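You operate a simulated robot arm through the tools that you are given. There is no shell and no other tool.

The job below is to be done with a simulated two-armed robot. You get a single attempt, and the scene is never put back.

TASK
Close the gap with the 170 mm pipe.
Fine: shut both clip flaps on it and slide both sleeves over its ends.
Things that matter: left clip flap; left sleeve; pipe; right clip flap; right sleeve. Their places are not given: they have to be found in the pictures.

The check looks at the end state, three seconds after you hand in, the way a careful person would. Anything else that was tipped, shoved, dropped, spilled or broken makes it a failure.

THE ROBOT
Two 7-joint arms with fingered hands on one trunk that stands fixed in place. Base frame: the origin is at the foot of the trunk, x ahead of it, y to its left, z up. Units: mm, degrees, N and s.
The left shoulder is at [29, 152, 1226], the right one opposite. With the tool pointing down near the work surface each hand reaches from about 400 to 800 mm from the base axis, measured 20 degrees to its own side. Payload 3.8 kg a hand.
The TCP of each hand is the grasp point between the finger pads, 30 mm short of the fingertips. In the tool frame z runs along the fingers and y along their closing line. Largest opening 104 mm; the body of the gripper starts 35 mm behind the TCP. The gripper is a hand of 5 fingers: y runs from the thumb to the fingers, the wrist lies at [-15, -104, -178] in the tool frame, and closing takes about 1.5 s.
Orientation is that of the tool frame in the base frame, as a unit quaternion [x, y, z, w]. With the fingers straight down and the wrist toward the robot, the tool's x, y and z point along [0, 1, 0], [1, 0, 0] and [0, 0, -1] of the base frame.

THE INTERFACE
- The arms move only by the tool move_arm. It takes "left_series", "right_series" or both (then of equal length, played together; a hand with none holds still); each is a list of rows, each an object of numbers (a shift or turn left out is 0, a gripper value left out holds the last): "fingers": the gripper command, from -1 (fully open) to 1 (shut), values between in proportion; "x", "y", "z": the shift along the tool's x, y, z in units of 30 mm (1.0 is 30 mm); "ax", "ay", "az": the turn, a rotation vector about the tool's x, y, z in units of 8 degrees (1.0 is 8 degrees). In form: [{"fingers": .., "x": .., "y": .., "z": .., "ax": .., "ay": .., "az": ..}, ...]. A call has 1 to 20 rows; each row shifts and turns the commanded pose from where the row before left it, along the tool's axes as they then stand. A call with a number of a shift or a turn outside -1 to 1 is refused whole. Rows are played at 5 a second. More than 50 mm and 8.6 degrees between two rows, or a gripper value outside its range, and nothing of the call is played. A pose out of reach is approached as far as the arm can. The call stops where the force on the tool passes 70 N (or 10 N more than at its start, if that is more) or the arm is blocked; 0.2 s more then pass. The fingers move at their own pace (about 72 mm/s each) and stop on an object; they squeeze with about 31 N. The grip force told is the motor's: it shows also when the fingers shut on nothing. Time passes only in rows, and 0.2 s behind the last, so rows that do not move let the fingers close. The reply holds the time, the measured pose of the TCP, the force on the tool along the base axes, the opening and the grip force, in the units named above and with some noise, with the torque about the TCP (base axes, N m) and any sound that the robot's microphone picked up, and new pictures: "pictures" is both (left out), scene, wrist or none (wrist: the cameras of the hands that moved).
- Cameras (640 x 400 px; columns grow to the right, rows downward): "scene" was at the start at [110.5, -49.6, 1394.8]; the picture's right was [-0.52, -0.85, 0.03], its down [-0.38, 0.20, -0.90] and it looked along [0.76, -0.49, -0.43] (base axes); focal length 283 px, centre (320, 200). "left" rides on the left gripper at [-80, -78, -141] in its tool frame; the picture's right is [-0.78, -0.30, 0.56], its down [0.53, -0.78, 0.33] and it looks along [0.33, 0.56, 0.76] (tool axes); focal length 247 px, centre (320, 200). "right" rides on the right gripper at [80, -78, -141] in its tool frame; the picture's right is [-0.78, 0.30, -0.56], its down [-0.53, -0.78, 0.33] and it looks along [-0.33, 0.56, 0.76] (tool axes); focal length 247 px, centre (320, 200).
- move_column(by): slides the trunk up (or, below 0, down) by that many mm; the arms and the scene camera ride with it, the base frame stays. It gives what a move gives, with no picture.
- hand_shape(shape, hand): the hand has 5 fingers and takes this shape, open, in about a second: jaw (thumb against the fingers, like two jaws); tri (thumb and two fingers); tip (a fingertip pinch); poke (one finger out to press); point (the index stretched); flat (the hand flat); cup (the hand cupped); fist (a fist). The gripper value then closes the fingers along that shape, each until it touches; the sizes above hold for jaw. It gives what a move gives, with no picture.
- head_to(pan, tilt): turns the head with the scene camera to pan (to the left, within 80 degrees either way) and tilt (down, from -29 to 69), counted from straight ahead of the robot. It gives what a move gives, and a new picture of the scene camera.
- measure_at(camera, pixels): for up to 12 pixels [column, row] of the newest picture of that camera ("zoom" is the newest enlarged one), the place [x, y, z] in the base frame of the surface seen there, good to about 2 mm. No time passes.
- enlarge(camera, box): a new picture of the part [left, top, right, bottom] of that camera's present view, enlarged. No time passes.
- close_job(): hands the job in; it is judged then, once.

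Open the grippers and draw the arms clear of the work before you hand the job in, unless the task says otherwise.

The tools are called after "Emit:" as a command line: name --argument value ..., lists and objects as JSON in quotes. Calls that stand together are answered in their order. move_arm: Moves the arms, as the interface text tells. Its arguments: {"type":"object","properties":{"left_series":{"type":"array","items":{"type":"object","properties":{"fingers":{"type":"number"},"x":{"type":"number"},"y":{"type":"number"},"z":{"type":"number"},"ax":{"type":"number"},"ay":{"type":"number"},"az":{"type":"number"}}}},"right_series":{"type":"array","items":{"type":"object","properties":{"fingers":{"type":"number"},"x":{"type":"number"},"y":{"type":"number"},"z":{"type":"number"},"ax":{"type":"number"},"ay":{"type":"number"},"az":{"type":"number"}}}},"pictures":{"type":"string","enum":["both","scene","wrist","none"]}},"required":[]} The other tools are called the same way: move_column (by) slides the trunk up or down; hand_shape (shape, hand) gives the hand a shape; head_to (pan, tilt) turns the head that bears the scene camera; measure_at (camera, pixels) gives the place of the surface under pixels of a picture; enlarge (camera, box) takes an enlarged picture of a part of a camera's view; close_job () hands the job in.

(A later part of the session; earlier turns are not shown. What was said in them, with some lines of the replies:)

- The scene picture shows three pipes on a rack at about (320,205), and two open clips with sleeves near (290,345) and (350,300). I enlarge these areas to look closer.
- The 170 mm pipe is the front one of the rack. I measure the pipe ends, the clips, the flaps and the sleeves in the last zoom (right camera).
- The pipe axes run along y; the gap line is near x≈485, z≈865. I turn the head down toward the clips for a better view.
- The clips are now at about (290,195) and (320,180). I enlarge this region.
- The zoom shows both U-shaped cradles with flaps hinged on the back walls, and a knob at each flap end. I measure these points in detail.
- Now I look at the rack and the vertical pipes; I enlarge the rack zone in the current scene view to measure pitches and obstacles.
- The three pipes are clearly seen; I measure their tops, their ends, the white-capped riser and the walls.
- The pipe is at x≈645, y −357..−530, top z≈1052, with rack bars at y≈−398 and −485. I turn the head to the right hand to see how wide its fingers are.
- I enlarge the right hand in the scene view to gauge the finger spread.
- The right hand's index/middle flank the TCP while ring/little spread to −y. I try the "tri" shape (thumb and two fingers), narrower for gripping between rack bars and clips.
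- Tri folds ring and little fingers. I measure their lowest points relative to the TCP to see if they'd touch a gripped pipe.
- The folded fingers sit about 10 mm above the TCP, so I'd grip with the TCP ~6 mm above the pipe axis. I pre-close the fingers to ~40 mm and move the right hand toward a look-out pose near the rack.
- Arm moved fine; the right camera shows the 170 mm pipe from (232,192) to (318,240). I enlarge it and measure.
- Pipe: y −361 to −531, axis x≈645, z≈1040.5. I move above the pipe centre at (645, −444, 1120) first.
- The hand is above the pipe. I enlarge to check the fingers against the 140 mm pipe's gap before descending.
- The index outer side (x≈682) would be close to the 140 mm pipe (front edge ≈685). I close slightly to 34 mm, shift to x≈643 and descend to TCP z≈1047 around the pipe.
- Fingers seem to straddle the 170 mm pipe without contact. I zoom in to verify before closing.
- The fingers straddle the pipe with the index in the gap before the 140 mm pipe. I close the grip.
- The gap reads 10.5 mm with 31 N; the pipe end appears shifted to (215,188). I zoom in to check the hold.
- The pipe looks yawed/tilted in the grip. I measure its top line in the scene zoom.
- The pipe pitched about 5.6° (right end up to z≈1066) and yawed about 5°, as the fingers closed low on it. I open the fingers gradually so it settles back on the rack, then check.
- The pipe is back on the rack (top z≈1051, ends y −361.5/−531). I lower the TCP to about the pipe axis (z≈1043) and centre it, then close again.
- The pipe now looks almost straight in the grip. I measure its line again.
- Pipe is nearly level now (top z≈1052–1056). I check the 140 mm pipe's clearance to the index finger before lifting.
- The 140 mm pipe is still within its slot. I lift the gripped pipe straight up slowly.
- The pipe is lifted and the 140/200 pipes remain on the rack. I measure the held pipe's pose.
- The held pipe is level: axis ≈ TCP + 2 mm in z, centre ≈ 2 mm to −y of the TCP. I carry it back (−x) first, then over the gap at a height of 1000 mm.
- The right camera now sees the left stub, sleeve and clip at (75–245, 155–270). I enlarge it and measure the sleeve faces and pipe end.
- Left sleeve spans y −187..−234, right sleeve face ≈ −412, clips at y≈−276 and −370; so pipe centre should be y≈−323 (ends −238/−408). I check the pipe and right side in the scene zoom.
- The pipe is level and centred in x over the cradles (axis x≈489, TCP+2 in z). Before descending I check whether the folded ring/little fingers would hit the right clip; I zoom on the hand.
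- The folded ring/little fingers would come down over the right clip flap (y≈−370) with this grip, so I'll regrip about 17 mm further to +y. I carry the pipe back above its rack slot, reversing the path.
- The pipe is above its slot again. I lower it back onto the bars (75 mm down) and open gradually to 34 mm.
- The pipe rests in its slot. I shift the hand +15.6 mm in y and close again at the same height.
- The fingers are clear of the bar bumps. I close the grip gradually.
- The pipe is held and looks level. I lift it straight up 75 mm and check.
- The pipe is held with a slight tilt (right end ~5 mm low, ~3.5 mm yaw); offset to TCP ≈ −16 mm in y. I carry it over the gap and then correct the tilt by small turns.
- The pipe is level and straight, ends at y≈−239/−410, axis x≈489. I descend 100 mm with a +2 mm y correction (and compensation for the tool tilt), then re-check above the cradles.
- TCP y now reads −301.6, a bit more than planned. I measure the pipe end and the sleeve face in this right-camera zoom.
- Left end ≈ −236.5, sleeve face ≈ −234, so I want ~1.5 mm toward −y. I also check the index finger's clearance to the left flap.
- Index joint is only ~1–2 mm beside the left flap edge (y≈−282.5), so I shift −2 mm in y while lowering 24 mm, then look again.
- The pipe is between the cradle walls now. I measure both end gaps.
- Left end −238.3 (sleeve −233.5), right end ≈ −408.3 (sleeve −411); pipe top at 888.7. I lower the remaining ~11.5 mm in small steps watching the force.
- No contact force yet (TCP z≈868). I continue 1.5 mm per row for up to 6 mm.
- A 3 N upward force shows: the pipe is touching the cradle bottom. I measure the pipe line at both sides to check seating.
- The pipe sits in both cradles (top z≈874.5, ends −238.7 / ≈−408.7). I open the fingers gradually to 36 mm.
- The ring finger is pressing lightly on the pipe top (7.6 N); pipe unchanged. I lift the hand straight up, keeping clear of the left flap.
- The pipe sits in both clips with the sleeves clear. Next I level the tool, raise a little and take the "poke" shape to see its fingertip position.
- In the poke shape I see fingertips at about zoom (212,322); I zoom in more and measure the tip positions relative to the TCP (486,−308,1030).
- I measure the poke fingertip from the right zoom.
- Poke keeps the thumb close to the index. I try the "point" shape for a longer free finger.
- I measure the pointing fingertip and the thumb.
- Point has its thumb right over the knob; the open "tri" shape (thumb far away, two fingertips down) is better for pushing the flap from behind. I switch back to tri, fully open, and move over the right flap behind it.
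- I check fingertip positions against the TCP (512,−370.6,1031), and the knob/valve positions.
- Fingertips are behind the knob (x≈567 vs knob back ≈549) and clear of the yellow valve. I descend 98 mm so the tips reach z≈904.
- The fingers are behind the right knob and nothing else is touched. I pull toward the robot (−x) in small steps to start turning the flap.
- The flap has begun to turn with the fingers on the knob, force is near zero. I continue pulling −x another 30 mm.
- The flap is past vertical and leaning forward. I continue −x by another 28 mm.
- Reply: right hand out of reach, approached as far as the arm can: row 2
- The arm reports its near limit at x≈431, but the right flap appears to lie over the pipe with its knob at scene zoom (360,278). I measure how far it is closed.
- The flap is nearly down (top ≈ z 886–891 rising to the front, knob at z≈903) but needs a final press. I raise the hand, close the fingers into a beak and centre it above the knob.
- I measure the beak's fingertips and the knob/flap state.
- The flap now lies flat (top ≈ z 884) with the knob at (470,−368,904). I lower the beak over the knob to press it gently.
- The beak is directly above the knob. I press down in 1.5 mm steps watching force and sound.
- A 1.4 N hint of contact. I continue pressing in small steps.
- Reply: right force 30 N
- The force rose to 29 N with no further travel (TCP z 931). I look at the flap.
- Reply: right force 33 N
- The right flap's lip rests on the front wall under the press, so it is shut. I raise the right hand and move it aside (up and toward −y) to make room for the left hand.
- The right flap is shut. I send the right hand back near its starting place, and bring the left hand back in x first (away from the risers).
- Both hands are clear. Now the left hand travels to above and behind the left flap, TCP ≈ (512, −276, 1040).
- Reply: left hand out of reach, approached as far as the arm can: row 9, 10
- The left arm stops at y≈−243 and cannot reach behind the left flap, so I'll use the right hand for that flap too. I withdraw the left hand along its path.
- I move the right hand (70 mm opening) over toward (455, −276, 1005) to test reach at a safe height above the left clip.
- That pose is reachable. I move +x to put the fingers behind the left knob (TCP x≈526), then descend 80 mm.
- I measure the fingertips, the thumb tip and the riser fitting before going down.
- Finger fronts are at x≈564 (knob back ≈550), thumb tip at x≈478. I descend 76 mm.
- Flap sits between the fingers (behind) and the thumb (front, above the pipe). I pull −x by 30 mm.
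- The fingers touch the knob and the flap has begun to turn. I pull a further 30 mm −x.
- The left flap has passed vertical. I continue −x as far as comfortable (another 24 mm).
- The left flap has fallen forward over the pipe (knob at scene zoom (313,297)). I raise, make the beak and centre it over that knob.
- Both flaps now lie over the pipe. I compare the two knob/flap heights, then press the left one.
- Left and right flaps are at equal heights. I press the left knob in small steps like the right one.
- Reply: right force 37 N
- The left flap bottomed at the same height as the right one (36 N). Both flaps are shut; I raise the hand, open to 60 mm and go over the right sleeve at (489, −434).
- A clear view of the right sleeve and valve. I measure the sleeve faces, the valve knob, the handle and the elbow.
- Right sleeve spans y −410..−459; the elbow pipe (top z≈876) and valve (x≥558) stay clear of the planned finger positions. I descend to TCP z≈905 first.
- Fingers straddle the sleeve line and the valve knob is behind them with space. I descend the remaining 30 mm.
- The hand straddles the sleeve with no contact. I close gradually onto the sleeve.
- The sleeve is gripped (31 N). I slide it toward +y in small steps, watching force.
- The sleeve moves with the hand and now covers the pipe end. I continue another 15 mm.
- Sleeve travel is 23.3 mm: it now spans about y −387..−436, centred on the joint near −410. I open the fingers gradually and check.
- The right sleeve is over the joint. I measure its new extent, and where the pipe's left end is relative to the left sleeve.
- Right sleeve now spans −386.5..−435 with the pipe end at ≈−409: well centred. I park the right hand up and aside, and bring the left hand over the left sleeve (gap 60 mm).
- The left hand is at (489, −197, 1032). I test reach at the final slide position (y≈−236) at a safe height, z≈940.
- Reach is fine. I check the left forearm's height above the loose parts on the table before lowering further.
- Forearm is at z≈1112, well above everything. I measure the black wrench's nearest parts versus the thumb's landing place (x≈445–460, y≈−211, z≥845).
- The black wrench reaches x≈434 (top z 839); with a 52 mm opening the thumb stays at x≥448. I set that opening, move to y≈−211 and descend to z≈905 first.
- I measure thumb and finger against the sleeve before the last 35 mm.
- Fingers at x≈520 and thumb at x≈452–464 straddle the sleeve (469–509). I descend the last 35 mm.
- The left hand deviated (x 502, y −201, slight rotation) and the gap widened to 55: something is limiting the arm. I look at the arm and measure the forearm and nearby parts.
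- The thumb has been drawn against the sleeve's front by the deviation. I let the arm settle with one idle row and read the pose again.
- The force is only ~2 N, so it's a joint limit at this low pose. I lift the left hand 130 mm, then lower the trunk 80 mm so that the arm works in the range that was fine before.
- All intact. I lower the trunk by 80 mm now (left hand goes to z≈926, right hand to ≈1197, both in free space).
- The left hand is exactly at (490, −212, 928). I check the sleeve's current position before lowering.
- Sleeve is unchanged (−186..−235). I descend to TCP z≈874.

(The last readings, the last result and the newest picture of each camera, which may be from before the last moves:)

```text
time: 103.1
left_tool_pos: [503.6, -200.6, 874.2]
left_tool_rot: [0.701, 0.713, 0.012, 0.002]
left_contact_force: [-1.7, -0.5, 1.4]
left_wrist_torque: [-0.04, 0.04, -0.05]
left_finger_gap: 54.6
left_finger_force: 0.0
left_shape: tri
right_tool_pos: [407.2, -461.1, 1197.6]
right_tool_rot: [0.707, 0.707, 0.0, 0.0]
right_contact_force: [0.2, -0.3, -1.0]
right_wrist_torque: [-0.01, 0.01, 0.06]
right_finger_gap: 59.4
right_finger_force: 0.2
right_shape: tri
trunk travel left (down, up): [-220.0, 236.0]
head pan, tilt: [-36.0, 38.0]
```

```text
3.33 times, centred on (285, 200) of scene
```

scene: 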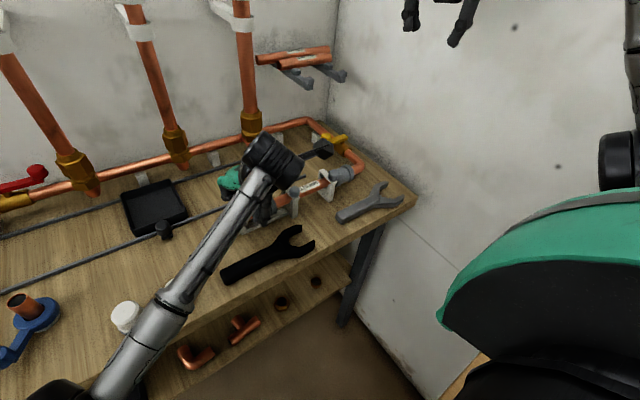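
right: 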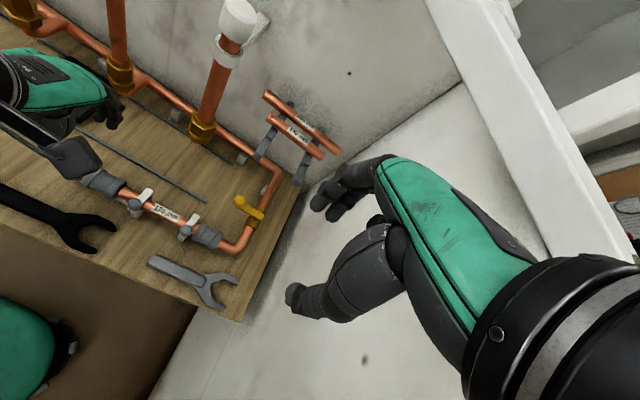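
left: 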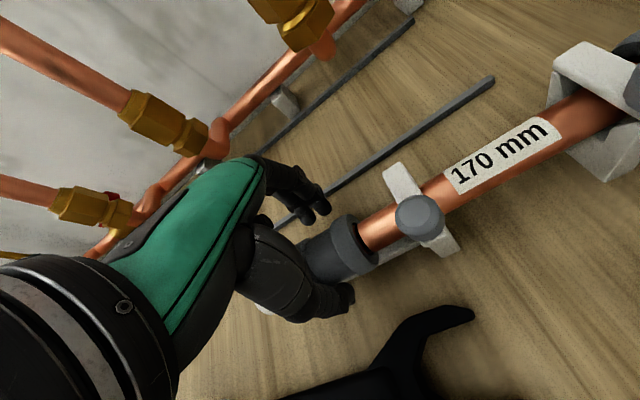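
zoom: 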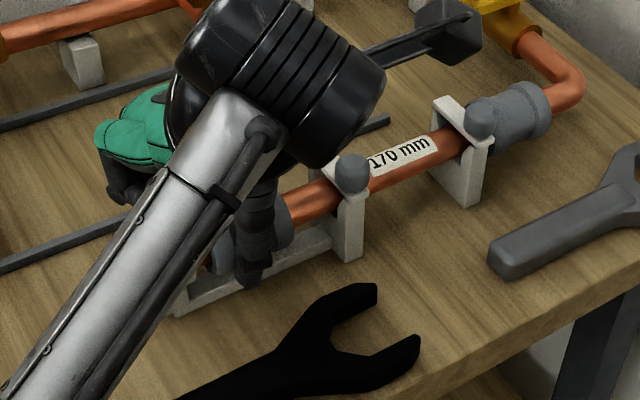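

The same deviation at the same base place, though the trunk changed — so something is touching. I measure the left camera box, wrist and hand parts to find the contact.

Emit:
measure_at --camera "zoom" --pixels '[[450, 30], [470, 50], [400, 50], [330, 130], [250, 60], [215, 180], [130, 140], [120, 190], [250, 270], [255, 200], [350, 170], [180, 300]]'

Emit:
enlarge --camera "right" --box '[0, 80, 260, 300]'

```text
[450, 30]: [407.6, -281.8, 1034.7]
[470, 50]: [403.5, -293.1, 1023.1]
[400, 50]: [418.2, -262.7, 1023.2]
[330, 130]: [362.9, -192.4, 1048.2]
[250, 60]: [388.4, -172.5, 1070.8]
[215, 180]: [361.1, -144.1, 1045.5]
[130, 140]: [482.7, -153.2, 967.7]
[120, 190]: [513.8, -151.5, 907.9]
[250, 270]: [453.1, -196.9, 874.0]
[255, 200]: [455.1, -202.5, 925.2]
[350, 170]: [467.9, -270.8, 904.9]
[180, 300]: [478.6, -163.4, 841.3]
```

```text
1.82 times, centred on (130, 190) of right
```

zoom: 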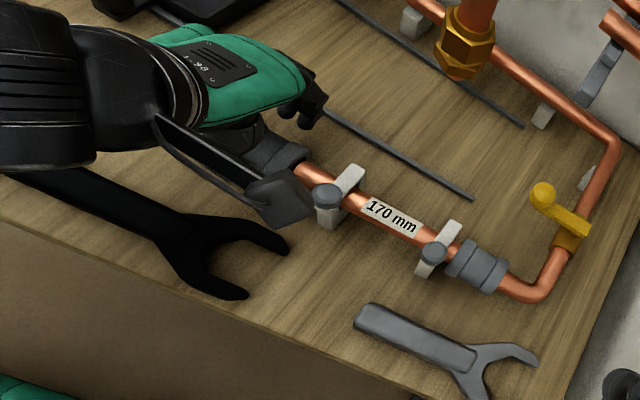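

Nothing obvious touches, and the wrist force is only ~2 N. I test by commanding a small −x/−y correction (6 mm each) to see whether the hand follows.

Emit:
move_arm --left_series '[{"y": -0.2, "x": -0.2}, {}, {}]' --pictures "wrist"

```text
time: 103.9
left_tool_pos: [494.4, -206.2, 870.9]
left_tool_rot: [0.702, 0.712, 0.009, -0.002]
left_contact_force: [2.2, 0.9, 1.9]
left_wrist_torque: [0.03, 0.03, -0.02]
left_finger_gap: 52.2
left_finger_force: 0.0
left_shape: tri
right_tool_pos: [408.5, -459.7, 1198.3]
right_tool_rot: [0.707, 0.707, 0.001, 0.0]
right_contact_force: [0.4, -0.8, 0.2]
right_wrist_torque: [0.02, 0.01, 0.0]
right_finger_gap: 59.3
right_finger_force: 0.1
right_shape: tri
trunk travel left (down, up): [-220.0, 236.0]
head pan, tilt: [-36.0, 38.0]
```

left: 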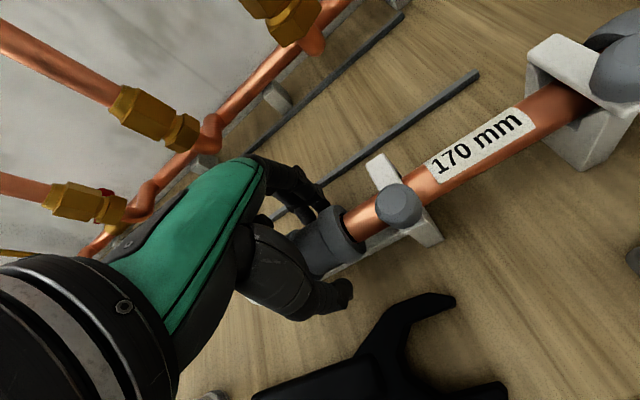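

The hand followed, with a constant offset, so something pushes on the arm upstream (maybe the elbow). I turn the head to look at the left elbow.

Emit:
head_to --pan 25 --tilt 55

```text
time: 105.2
left_tool_pos: [493.5, -205.9, 868.5]
left_tool_rot: [0.702, 0.712, 0.009, -0.004]
left_contact_force: [2.0, -0.3, 1.9]
left_wrist_torque: [0.05, 0.04, -0.04]
left_finger_gap: 52.2
left_finger_force: 0.1
left_shape: tri
right_tool_pos: [407.8, -460.8, 1198.1]
right_tool_rot: [0.708, 0.706, 0.001, 0.0]
right_contact_force: [0.6, 0.8, 0.5]
right_wrist_torque: [0.01, 0.01, -0.02]
right_finger_gap: 59.5
right_finger_force: 0.1
right_shape: tri
trunk travel left (down, up): [-220.0, 236.0]
head pan, tilt: [25.0, 55.0]
```

scene: 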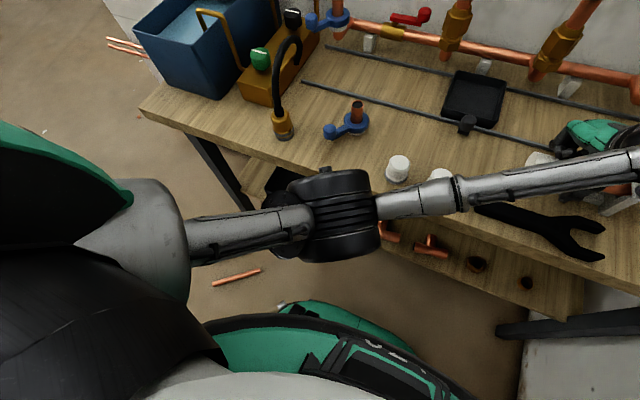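

I measure the elbow and forearm heights relative to table parts.

Emit:
measure_at --camera "scene" --pixels '[[345, 215], [345, 250], [290, 225], [420, 200], [480, 188], [600, 172], [400, 165], [440, 178], [200, 235], [325, 172], [360, 190]]'

Emit:
enlarge --camera "scene" --box '[480, 90, 640, 270]'

```text
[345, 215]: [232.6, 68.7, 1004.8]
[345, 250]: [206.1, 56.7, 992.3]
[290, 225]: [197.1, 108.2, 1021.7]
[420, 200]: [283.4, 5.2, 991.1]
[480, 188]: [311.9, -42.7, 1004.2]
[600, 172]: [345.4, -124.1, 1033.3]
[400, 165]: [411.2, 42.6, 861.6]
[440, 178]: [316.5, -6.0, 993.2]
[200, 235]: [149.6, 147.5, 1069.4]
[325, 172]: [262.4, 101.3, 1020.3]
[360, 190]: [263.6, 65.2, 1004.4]
```

```text
2.22 times, centred on (560, 180) of scene
```

zoom: 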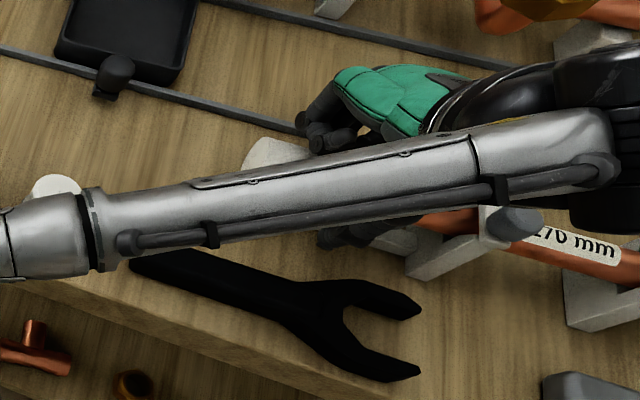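

No environment contact at the elbow or forearm; the offset seems to come from the arm's own limits, but the hand follows relative commands. I correct by −4.5 mm x, −5 mm y and +4 mm up.

Emit:
move_arm --left_series '[{"y": -0.15, "x": -0.17, "z": -0.13}, {}, {}]' --pictures "wrist"

Emit:
enlarge --camera "left" --box '[230, 150, 450, 350]'

```text
time: 106.0
left_tool_pos: [487.0, -212.0, 868.4]
left_tool_rot: [0.702, 0.712, 0.004, -0.007]
left_contact_force: [0.1, 0.5, 0.1]
left_wrist_torque: [0.01, 0.0, 0.04]
left_finger_gap: 52.1
left_finger_force: 0.2
left_shape: tri
right_tool_pos: [408.3, -459.6, 1196.2]
right_tool_rot: [0.708, 0.706, 0.0, 0.0]
right_contact_force: [-0.3, 0.8, 0.4]
right_wrist_torque: [-0.01, 0.0, 0.01]
right_finger_gap: 59.7
right_finger_force: 0.0
right_shape: tri
trunk travel left (down, up): [-220.0, 236.0]
head pan, tilt: [25.0, 55.0]
```

left: 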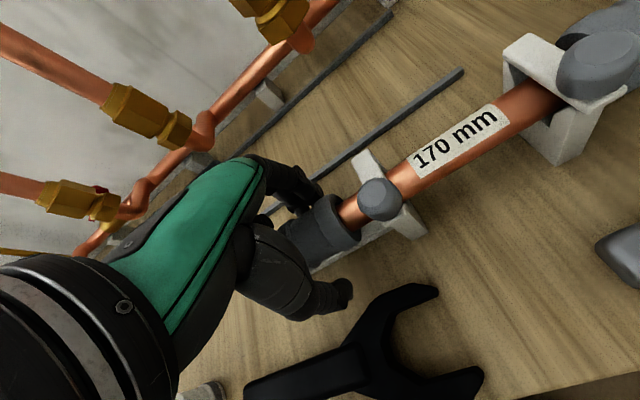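

```text
2.00 times, centred on (340, 250) of left
```

zoom: 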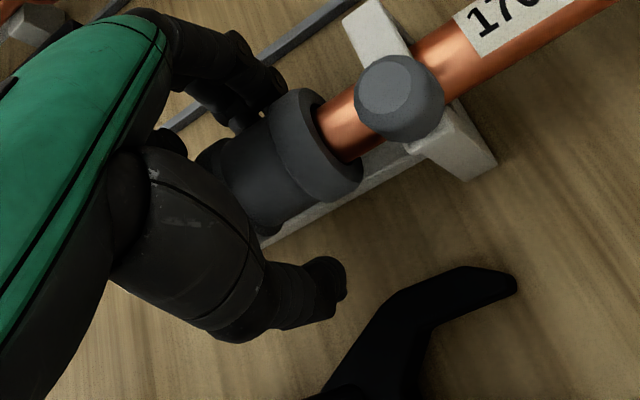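

I measure thumb and finger positions around the sleeve now.

Emit:
measure_at --camera "zoom" --pixels '[[335, 275], [300, 300], [280, 80], [265, 110], [245, 125], [300, 120], [280, 210], [270, 160], [345, 180], [325, 100], [400, 90], [240, 190]]'

Emit:
head_to --pan -28 --tilt 44

Emit:
enlarge --camera "scene" --box '[220, 100, 380, 220]'

```text
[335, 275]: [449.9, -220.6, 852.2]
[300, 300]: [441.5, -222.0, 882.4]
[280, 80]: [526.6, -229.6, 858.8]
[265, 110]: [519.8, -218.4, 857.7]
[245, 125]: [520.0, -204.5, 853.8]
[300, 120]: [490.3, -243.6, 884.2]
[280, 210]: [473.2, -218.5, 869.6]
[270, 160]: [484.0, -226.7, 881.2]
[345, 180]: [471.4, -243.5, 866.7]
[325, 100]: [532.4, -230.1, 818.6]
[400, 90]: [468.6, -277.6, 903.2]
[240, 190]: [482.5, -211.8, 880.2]
```

```text
time: 107.3
left_tool_pos: [487.6, -213.9, 870.8]
left_tool_rot: [0.703, 0.711, 0.005, -0.004]
left_contact_force: [0.4, 0.0, -0.5]
left_wrist_torque: [0.02, 0.01, -0.03]
left_finger_gap: 52.2
left_finger_force: 0.0
left_shape: tri
right_tool_pos: [407.3, -460.2, 1197.2]
right_tool_rot: [0.707, 0.708, 0.0, 0.001]
right_contact_force: [0.2, -0.1, 0.4]
right_wrist_torque: [-0.01, -0.02, -0.02]
right_finger_gap: 59.7
right_finger_force: 0.0
right_shape: tri
trunk travel left (down, up): [-220.0, 236.0]
head pan, tilt: [-28.0, 44.0]
```

scene: 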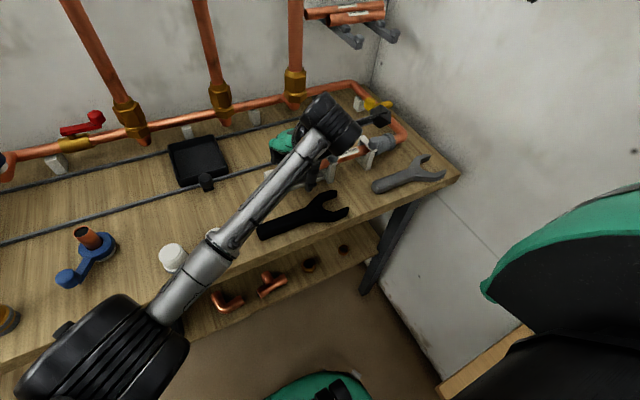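

```text
3.33 times, centred on (300, 160) of scene
```

zoom: 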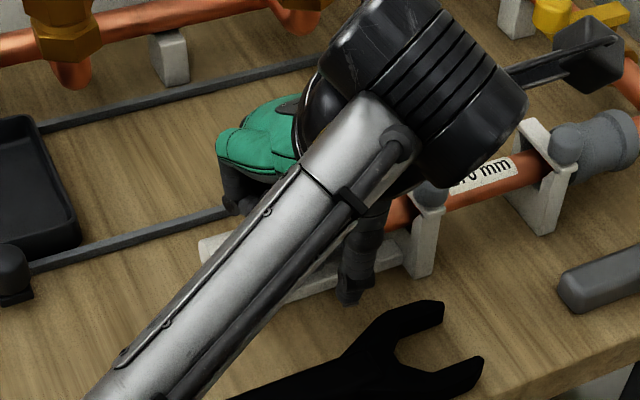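

The sleeve itself has already moved with the hand by about 10 mm (face now y≈−245), moved by the folded fingers; it slides easily. I now close the grip gently on it.

Emit:
move_arm --left_series '[{"fingers": 0.1}, {"fingers": 0.2}, {"fingers": 0.3}, {"fingers": 0.45}, {"fingers": 0.7}, {"fingers": 1.0}, {}, {}]' --pictures "wrist"

Emit:
enlarge --camera "left" --box '[230, 150, 450, 350]'

```text
time: 109.1
left_tool_pos: [488.3, -214.3, 869.1]
left_tool_rot: [0.702, 0.712, 0.005, -0.006]
left_contact_force: [0.6, -1.2, -10.7]
left_wrist_torque: [-0.06, 0.02, 0.04]
left_finger_gap: 23.9
left_finger_force: 30.8
left_shape: tri
right_tool_pos: [408.8, -461.1, 1195.8]
right_tool_rot: [0.707, 0.707, -0.001, -0.001]
right_contact_force: [0.3, -0.8, 0.8]
right_wrist_torque: [0.0, 0.0, 0.0]
right_finger_gap: 59.2
right_finger_force: 0.0
right_shape: tri
trunk travel left (down, up): [-220.0, 236.0]
head pan, tilt: [-28.0, 44.0]
```

left: 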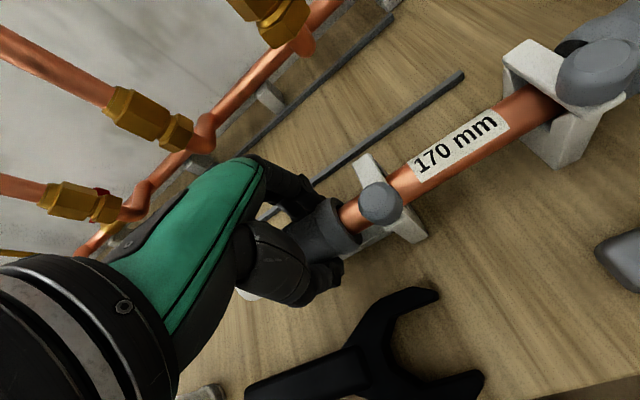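

```text
2.00 times, centred on (340, 250) of left
```

zoom: 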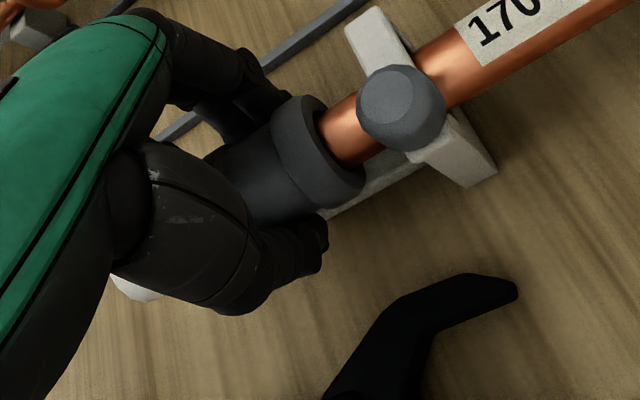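

Emit:
measure_at --camera "zoom" --pixels '[[305, 115], [350, 190], [325, 150], [290, 150], [345, 175], [330, 120], [140, 290], [425, 170], [375, 50], [365, 150]]'

```text
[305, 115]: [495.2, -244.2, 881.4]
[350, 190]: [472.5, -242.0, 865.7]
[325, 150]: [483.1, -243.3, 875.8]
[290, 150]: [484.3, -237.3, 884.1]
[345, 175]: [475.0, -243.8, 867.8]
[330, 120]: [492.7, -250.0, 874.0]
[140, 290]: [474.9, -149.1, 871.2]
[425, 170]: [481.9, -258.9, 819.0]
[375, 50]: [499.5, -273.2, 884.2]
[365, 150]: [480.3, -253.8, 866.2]
```

The left sleeve face is at y≈−245; I need about 15 mm more to centre it on the joint at ≈−237. I slide −y in 3 mm steps.

Emit:
move_arm --left_series '[{"x": -0.1}, {"x": -0.1}, {"x": -0.1}, {"x": -0.1}, {"x": -0.1}, {}, {}]' --pictures "wrist"

Emit:
enlarge --camera "left" --box '[230, 150, 450, 350]'

```text
time: 110.7
left_tool_pos: [485.6, -236.5, 870.3]
left_tool_rot: [0.706, 0.709, -0.002, -0.007]
left_contact_force: [4.4, 6.5, -43.1]
left_wrist_torque: [0.09, 0.51, 0.15]
left_finger_gap: 22.0
left_finger_force: 30.9
left_shape: tri
right_tool_pos: [413.7, -461.4, 1194.7]
right_tool_rot: [0.707, 0.707, -0.001, -0.003]
right_contact_force: [-0.5, -0.1, 0.5]
right_wrist_torque: [0.0, -0.03, 0.02]
right_finger_gap: 59.4
right_finger_force: 0.1
right_shape: tri
trunk travel left (down, up): [-220.0, 236.0]
head pan, tilt: [-28.0, 44.0]
```

left: 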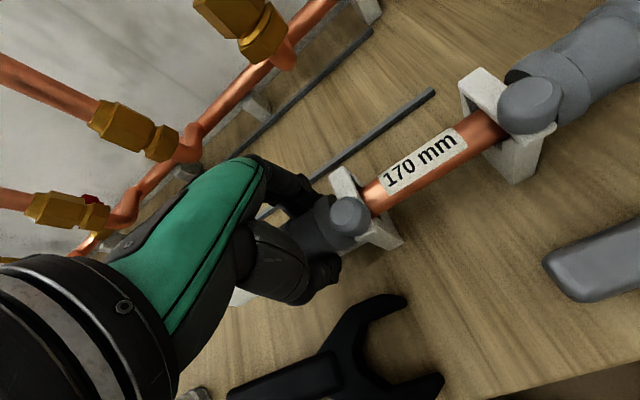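

```text
2.00 times, centred on (340, 250) of left
```

zoom: 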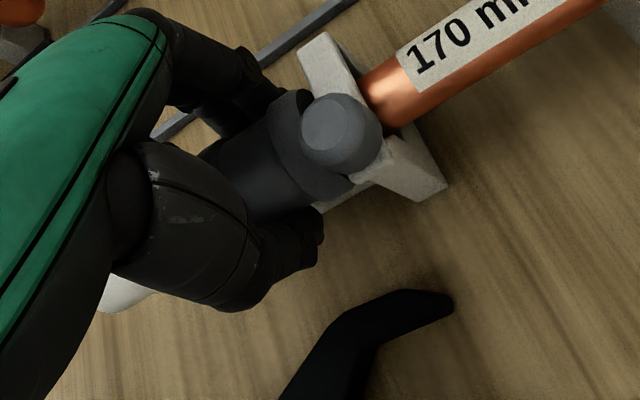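

The hand moved 22 mm (the earlier offset vanished) and there is a 43 N upward pull because my z command is ~8 mm above. I relieve it by lowering the command 6 mm, then measure the sleeve.

Emit:
move_arm --left_series '[{"z": 0.1}, {"z": 0.1}, {}]' --pictures "wrist"

Emit:
enlarge --camera "left" --box '[230, 150, 450, 350]'

Emit:
measure_at --camera "left" --pixels '[[330, 210], [340, 245], [325, 240], [345, 190], [318, 205], [305, 235], [350, 215], [375, 195], [335, 180], [390, 235]]'

```text
time: 111.5
left_tool_pos: [483.5, -237.4, 868.7]
left_tool_rot: [0.706, 0.708, 0.0, -0.002]
left_contact_force: [11.6, 3.5, -24.3]
left_wrist_torque: [0.09, 0.16, 0.14]
left_finger_gap: 21.7
left_finger_force: 31.0
left_shape: tri
right_tool_pos: [413.3, -460.3, 1195.1]
right_tool_rot: [0.707, 0.707, -0.002, -0.002]
right_contact_force: [-0.5, -0.4, 0.1]
right_wrist_torque: [0.03, 0.02, 0.03]
right_finger_gap: 59.6
right_finger_force: 0.0
right_shape: tri
trunk travel left (down, up): [-220.0, 236.0]
head pan, tilt: [-28.0, 44.0]
```

left: 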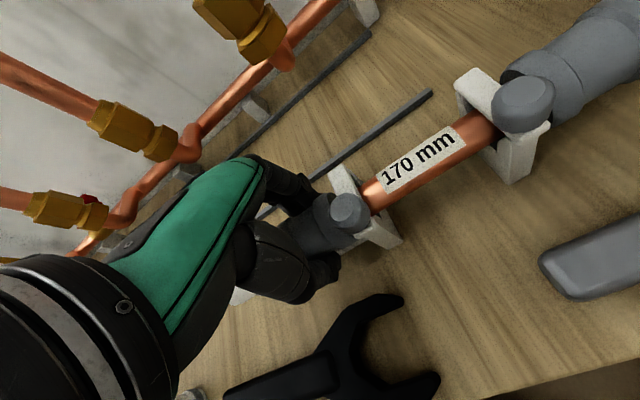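

```text
2.00 times, centred on (340, 250) of left
```

zoom: 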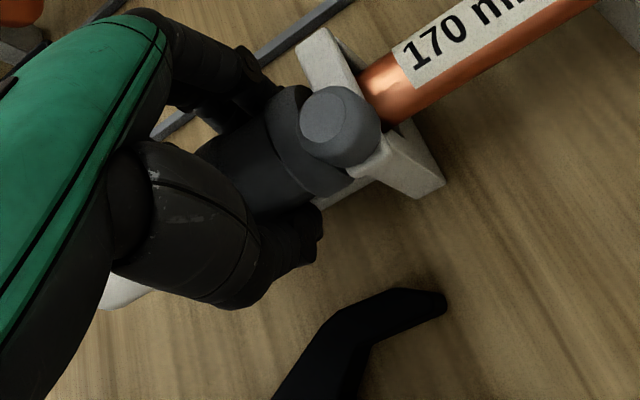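

```text
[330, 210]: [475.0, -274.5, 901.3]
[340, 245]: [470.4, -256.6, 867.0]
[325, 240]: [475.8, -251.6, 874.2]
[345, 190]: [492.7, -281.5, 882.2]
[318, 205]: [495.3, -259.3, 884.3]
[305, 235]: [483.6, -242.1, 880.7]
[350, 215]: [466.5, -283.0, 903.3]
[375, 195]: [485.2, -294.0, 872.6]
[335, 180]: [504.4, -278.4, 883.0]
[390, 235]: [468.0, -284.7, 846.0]
```

The sleeve face is now near y≈−260, i.e. sleeve ≈ −212..−260 centred on the joint. Residual forces (x 12 N, z −24 N) remain; I relax the command a bit more before opening.

Emit:
move_arm --left_series '[{"z": 0.08, "y": 0.1}, {"z": 0.05, "y": 0.05}, {}]' --pictures "none"

```text
time: 112.3
left_tool_pos: [485.3, -237.5, 866.2]
left_tool_rot: [0.707, 0.707, 0.0, 0.001]
left_contact_force: [3.7, 8.9, -3.0]
left_wrist_torque: [0.07, 0.18, 0.21]
left_finger_gap: 23.3
left_finger_force: 31.1
left_shape: tri
right_tool_pos: [409.2, -459.0, 1197.6]
right_tool_rot: [0.707, 0.707, -0.001, 0.001]
right_contact_force: [-0.4, 1.1, 0.0]
right_wrist_torque: [-0.01, -0.02, -0.02]
right_finger_gap: 59.3
right_finger_force: 0.0
right_shape: tri
trunk travel left (down, up): [-220.0, 236.0]
head pan, tilt: [-28.0, 44.0]
```

Forces are nearly relaxed. I check the sleeve-to-clip gap with the right hand's camera.

Emit:
enlarge --camera "right" --box '[40, 100, 240, 260]'

```text
2.50 times, centred on (140, 180) of right
```

zoom: 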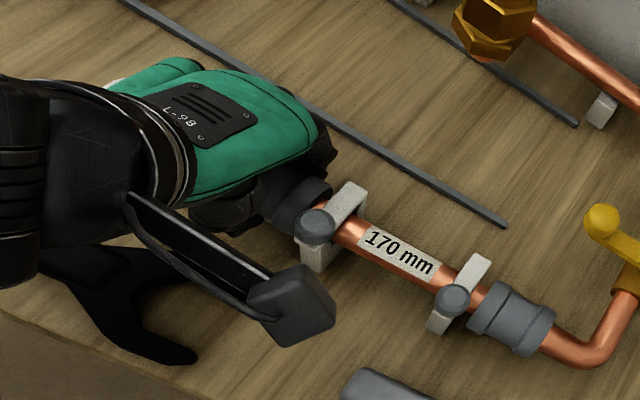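

I measure the left sleeve's right edge and the flap's left edge here.

Emit:
measure_at --camera "zoom" --pixels '[[322, 185], [310, 195], [328, 195], [340, 195], [355, 190], [318, 230], [300, 205], [280, 190], [345, 205], [360, 205], [480, 300], [540, 345]]'

```text
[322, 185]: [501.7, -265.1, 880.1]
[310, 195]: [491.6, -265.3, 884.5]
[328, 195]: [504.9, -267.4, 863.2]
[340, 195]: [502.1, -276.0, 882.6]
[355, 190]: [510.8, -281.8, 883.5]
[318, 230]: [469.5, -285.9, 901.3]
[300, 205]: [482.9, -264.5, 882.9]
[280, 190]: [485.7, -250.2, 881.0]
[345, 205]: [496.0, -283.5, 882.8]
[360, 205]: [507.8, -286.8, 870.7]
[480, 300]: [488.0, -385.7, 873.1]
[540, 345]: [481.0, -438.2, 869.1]
```

The left sleeve's face is actually at ≈−266 (sleeve ≈ −218..−266), near the clip. I move it back about 6 mm to +y to centre it on the joint.

Emit:
move_arm --left_series '[{"x": 0.1}, {"x": 0.12}, {}, {}]' --pictures "none"

Emit:
enlarge --camera "right" --box '[100, 130, 220, 230]'

```text
time: 113.3
left_tool_pos: [485.2, -231.6, 864.0]
left_tool_rot: [0.707, 0.707, -0.001, -0.001]
left_contact_force: [3.4, -0.4, -1.6]
left_wrist_torque: [-0.08, 0.08, 0.05]
left_finger_gap: 24.1
left_finger_force: 31.0
left_shape: tri
right_tool_pos: [407.8, -459.4, 1196.8]
right_tool_rot: [0.708, 0.706, 0.0, -0.001]
right_contact_force: [0.1, 0.6, -0.1]
right_wrist_torque: [0.01, 0.0, -0.01]
right_finger_gap: 59.6
right_finger_force: 0.0
right_shape: tri
trunk travel left (down, up): [-220.0, 236.0]
head pan, tilt: [-28.0, 44.0]
```

```text
4.00 times, centred on (160, 180) of right
```

zoom: 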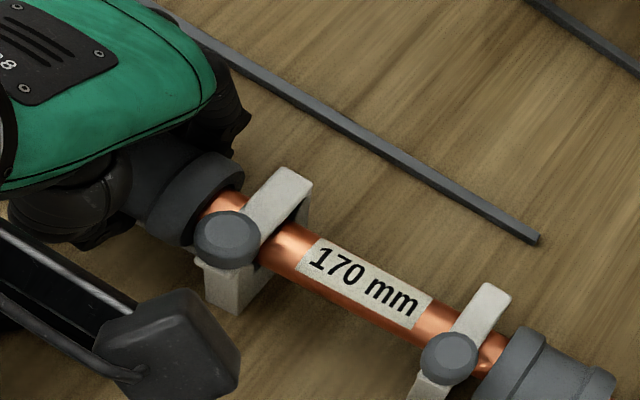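

Now the left sleeve is clear of the clip like the right one, and forces are near zero. I open gradually to about 50 mm, centring slightly in x.

Emit:
move_arm --left_series '[{"fingers": 0.5}, {"fingers": 0.4}, {"fingers": 0.3, "y": 0.04}, {"fingers": 0.2, "y": 0.04}, {"fingers": 0.1, "y": 0.03}, {"fingers": 0.04}, {}, {}]' --pictures "wrist"

Emit:
enlarge --camera "left" --box '[230, 150, 450, 350]'

Emit:
enlarge --camera "right" --box '[60, 110, 220, 230]'

```text
time: 115.1
left_tool_pos: [490.8, -226.5, 865.4]
left_tool_rot: [0.705, 0.709, 0.001, -0.001]
left_contact_force: [0.1, -0.4, -0.2]
left_wrist_torque: [-0.01, -0.03, 0.02]
left_finger_gap: 49.4
left_finger_force: 0.1
left_shape: tri
right_tool_pos: [409.4, -459.6, 1196.9]
right_tool_rot: [0.707, 0.707, 0.0, 0.001]
right_contact_force: [0.1, -0.3, 0.0]
right_wrist_torque: [-0.03, 0.03, -0.06]
right_finger_gap: 59.4
right_finger_force: 0.1
right_shape: tri
trunk travel left (down, up): [-220.0, 236.0]
head pan, tilt: [-28.0, 44.0]
```

left: 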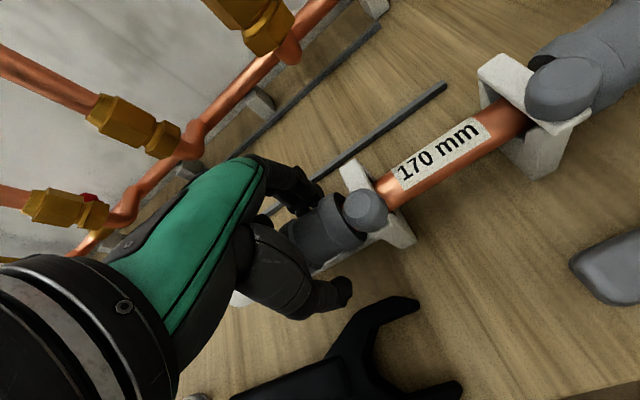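

```text
2.00 times, centred on (340, 250) of left
```

zoom: 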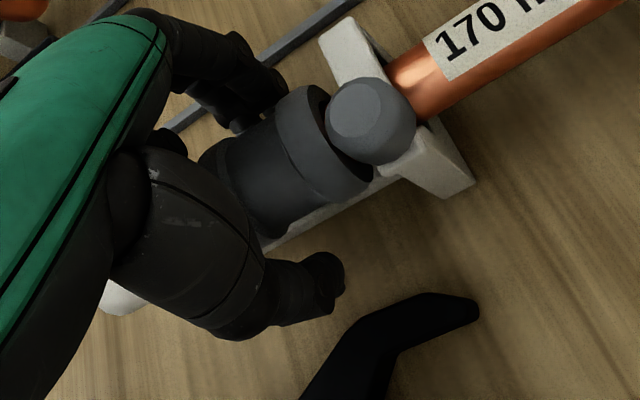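

```text
3.33 times, centred on (140, 170) of right
```

zoom: 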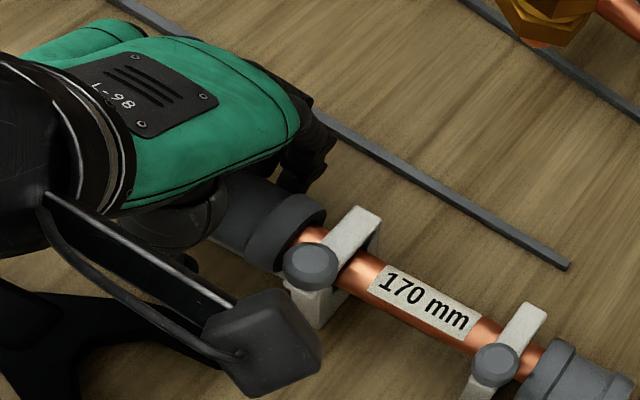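

The sleeve is released and stays clear of the clip. I lift the left hand straight up and out.

Emit:
move_arm --left_series '[{"z": -0.3}, {"z": -0.5}, {"z": -0.7}, {"z": -0.9}, {"z": -0.9}, {"z": -0.9}, {}]'

Emit:
enlarge --camera "left" --box '[270, 130, 600, 350]'

Emit:
enlarge --camera "right" --box '[40, 100, 280, 280]'

```text
time: 116.7
left_tool_pos: [487.8, -229.3, 992.6]
left_tool_rot: [0.707, 0.707, -0.001, 0.0]
left_contact_force: [0.2, -0.5, 0.0]
left_wrist_torque: [0.0, 0.0, -0.02]
left_finger_gap: 49.5
left_finger_force: 0.1
left_shape: tri
right_tool_pos: [408.2, -460.6, 1196.3]
right_tool_rot: [0.707, 0.708, 0.0, -0.001]
right_contact_force: [0.8, 0.8, -0.5]
right_wrist_torque: [0.0, 0.0, 0.02]
right_finger_gap: 59.3
right_finger_force: 0.1
right_shape: tri
trunk travel left (down, up): [-220.0, 236.0]
head pan, tilt: [-28.0, 44.0]
```

scene: 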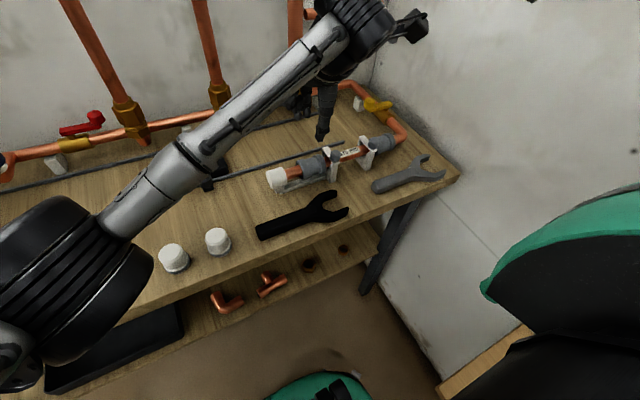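
left: 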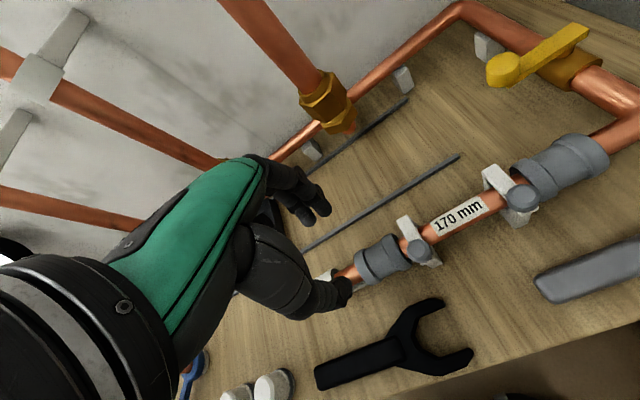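

```text
1.82 times, centred on (435, 240) of left
```

zoom: 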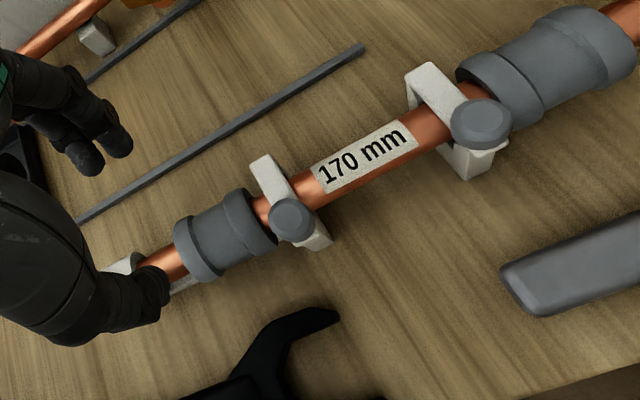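

```text
2.22 times, centred on (160, 190) of right
```

zoom: 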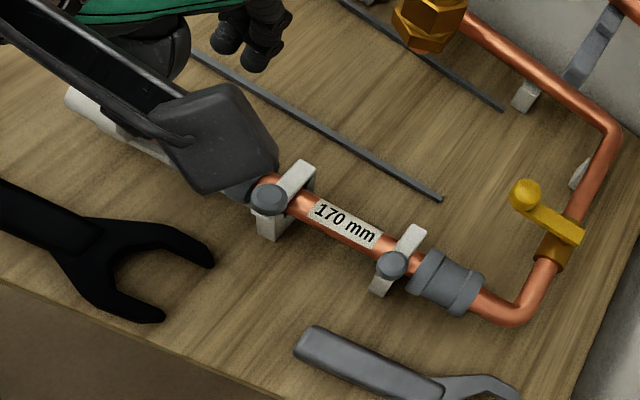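

Both sleeves are placed and both flaps remain shut. I withdraw the left hand up and to its side, then inspect with the head camera.

Emit:
move_arm --left_series '[{"z": -0.8}, {"z": -0.8, "x": 0.4}, {"z": -0.7, "x": 0.8}, {"z": -0.7, "x": 0.8}, {"z": -0.7, "x": 0.8}, {"z": -0.7, "x": 0.8}, {"z": -0.5, "x": 0.8}, {"x": 0.8}, {"x": 0.8}, {"x": 0.8}, {"fingers": -1.0}]' --right_series '[{}, {}, {}, {"fingers": -1.0}, {}, {}, {}, {}, {}, {}, {}]' --pictures "none"

Emit:
head_to --pan -34 --tilt 42

Emit:
enlarge --camera "scene" --box '[220, 120, 400, 250]'

```text
time: 119.1
left_tool_pos: [486.8, -26.0, 1137.9]
left_tool_rot: [0.707, 0.707, -0.001, -0.001]
left_contact_force: [0.5, -0.1, 0.1]
left_wrist_torque: [-0.02, 0.02, 0.01]
left_finger_gap: 103.3
left_finger_force: 0.0
left_shape: tri
right_tool_pos: [409.4, -461.2, 1196.7]
right_tool_rot: [0.708, 0.706, 0.0, 0.0]
right_contact_force: [-1.0, 0.1, -0.1]
right_wrist_torque: [-0.02, 0.02, 0.02]
right_finger_gap: 103.5
right_finger_force: 0.0
right_shape: tri
trunk travel left (down, up): [-220.0, 236.0]
head pan, tilt: [-28.0, 44.0]
```

```text
time: 119.7
left_tool_pos: [488.0, -26.4, 1138.6]
left_tool_rot: [0.707, 0.707, -0.001, 0.0]
left_contact_force: [0.2, 0.5, -0.3]
left_wrist_torque: [0.03, 0.0, 0.01]
left_finger_gap: 103.6
left_finger_force: 0.1
left_shape: tri
right_tool_pos: [409.0, -460.3, 1196.8]
right_tool_rot: [0.707, 0.707, 0.0, 0.0]
right_contact_force: [-0.7, -0.2, -0.4]
right_wrist_torque: [0.03, 0.0, 0.01]
right_finger_gap: 103.6
right_finger_force: 0.0
right_shape: tri
trunk travel left (down, up): [-220.0, 236.0]
head pan, tilt: [-34.0, 42.0]
```

scene: 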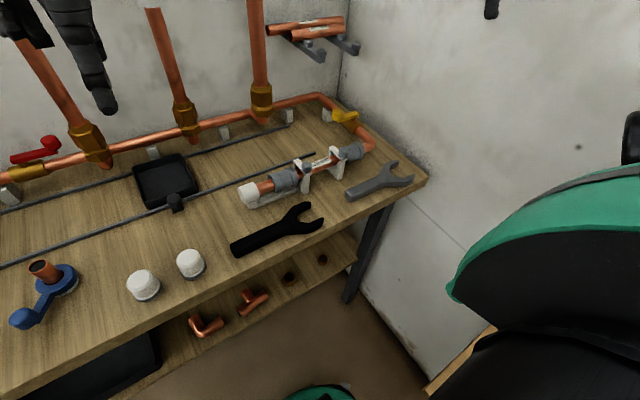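

```text
3.08 times, centred on (310, 185) of scene
```

zoom: 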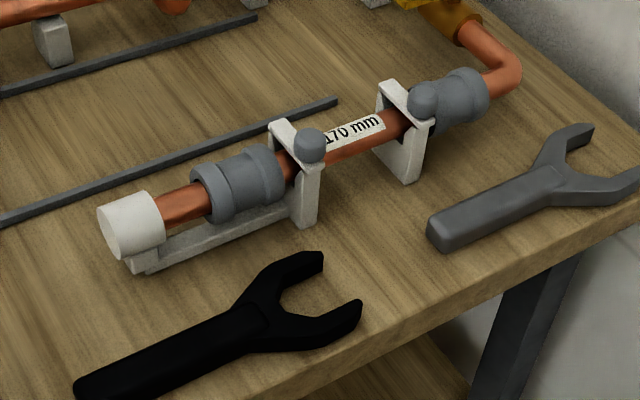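

The assembly is fully visible. I measure both sleeves' ends, flap heights and the neighbours to confirm the result.

Emit:
enlarge --camera "scene" --box '[235, 140, 325, 215]'

Emit:
measure_at --camera "zoom" --pixels '[[210, 185], [240, 165], [330, 130], [350, 150], [300, 160], [420, 105], [385, 88], [455, 140], [150, 200], [90, 220], [365, 130], [240, 230]]'

```text
5.33 times, centred on (280, 178) of scene
```

zoom: 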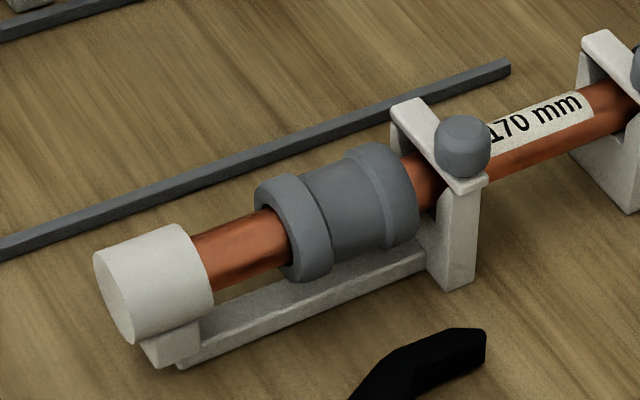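

```text
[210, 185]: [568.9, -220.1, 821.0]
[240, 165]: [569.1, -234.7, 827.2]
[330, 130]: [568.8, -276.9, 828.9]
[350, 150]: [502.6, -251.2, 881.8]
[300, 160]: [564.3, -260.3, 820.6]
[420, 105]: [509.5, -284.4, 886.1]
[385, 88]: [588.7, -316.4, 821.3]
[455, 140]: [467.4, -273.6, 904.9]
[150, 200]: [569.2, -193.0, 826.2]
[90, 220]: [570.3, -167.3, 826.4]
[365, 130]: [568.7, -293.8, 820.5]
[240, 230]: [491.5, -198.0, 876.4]
```

Emit:
measure_at --camera "zoom" --pixels '[[268, 190], [285, 195], [300, 255], [275, 205], [395, 160], [412, 200], [400, 240], [405, 175], [350, 190], [415, 165], [405, 115], [462, 180]]'

Emit:
measure_at --camera "scene" --pixels '[[340, 152], [345, 158], [362, 148], [355, 146], [335, 150], [322, 158], [190, 262], [142, 285], [270, 235], [380, 185], [45, 290], [310, 30]]'

```text
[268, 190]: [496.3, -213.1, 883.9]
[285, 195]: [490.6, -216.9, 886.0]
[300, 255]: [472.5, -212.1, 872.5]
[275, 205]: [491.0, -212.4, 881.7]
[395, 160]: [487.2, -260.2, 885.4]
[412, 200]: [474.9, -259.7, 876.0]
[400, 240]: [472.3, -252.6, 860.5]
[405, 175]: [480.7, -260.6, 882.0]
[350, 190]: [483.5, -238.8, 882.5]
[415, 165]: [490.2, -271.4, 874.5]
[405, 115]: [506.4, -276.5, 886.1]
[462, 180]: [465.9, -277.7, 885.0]
```

```text
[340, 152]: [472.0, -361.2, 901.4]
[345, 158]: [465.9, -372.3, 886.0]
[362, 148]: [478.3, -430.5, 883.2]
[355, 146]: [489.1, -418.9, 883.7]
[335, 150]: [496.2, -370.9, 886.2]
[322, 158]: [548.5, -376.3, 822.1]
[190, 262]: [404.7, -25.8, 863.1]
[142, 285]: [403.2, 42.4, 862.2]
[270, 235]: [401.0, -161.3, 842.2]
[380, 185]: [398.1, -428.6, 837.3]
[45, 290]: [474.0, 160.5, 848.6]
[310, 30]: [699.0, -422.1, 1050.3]
```

Final check: the left sleeve spans −212..−262 and the right one ≈−386..−435, around pipe ends at −239/−409. Both flaps lie flat at z≈886, the neighbours are in place, and both hands are open and clear. I hand in the job.

Emit:
close_job

```text
The job is handed in.
```

The gap is closed with the 170 mm pipe, and I have handed the job in. The check's verdict has not come back, so this is based on my last measurements.

- **Pipe:** it lies level in both clips, with its ends at about y −239 and −409 mm.
- **Clip flaps:** both lie flat over the pipe at about z 886 mm. I pressed each with over 30 N. They went no further down and I heard no click, so I am judging them shut by their position.
- **Sleeves:** each now covers about 23 mm of the pipe end and still sits on the fixed pipe behind it. The left one spans y −212 to −262 mm, the right one −386 to −435 mm.

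- **140 mm pipe nudged:** on my second try at gripping the 170 mm pipe, my finger moved the 140 mm pipe in the rack by about 5 mm. It stayed in its slot and I left it there.
- **Left sleeve:** while lining up the left hand I touched the left sleeve and it slid early, and later it went too far. I moved it back about 6 mm to centre it on the joint.

Both grippers are open and clear of the work, and the trunk is 80 mm lower than it started.
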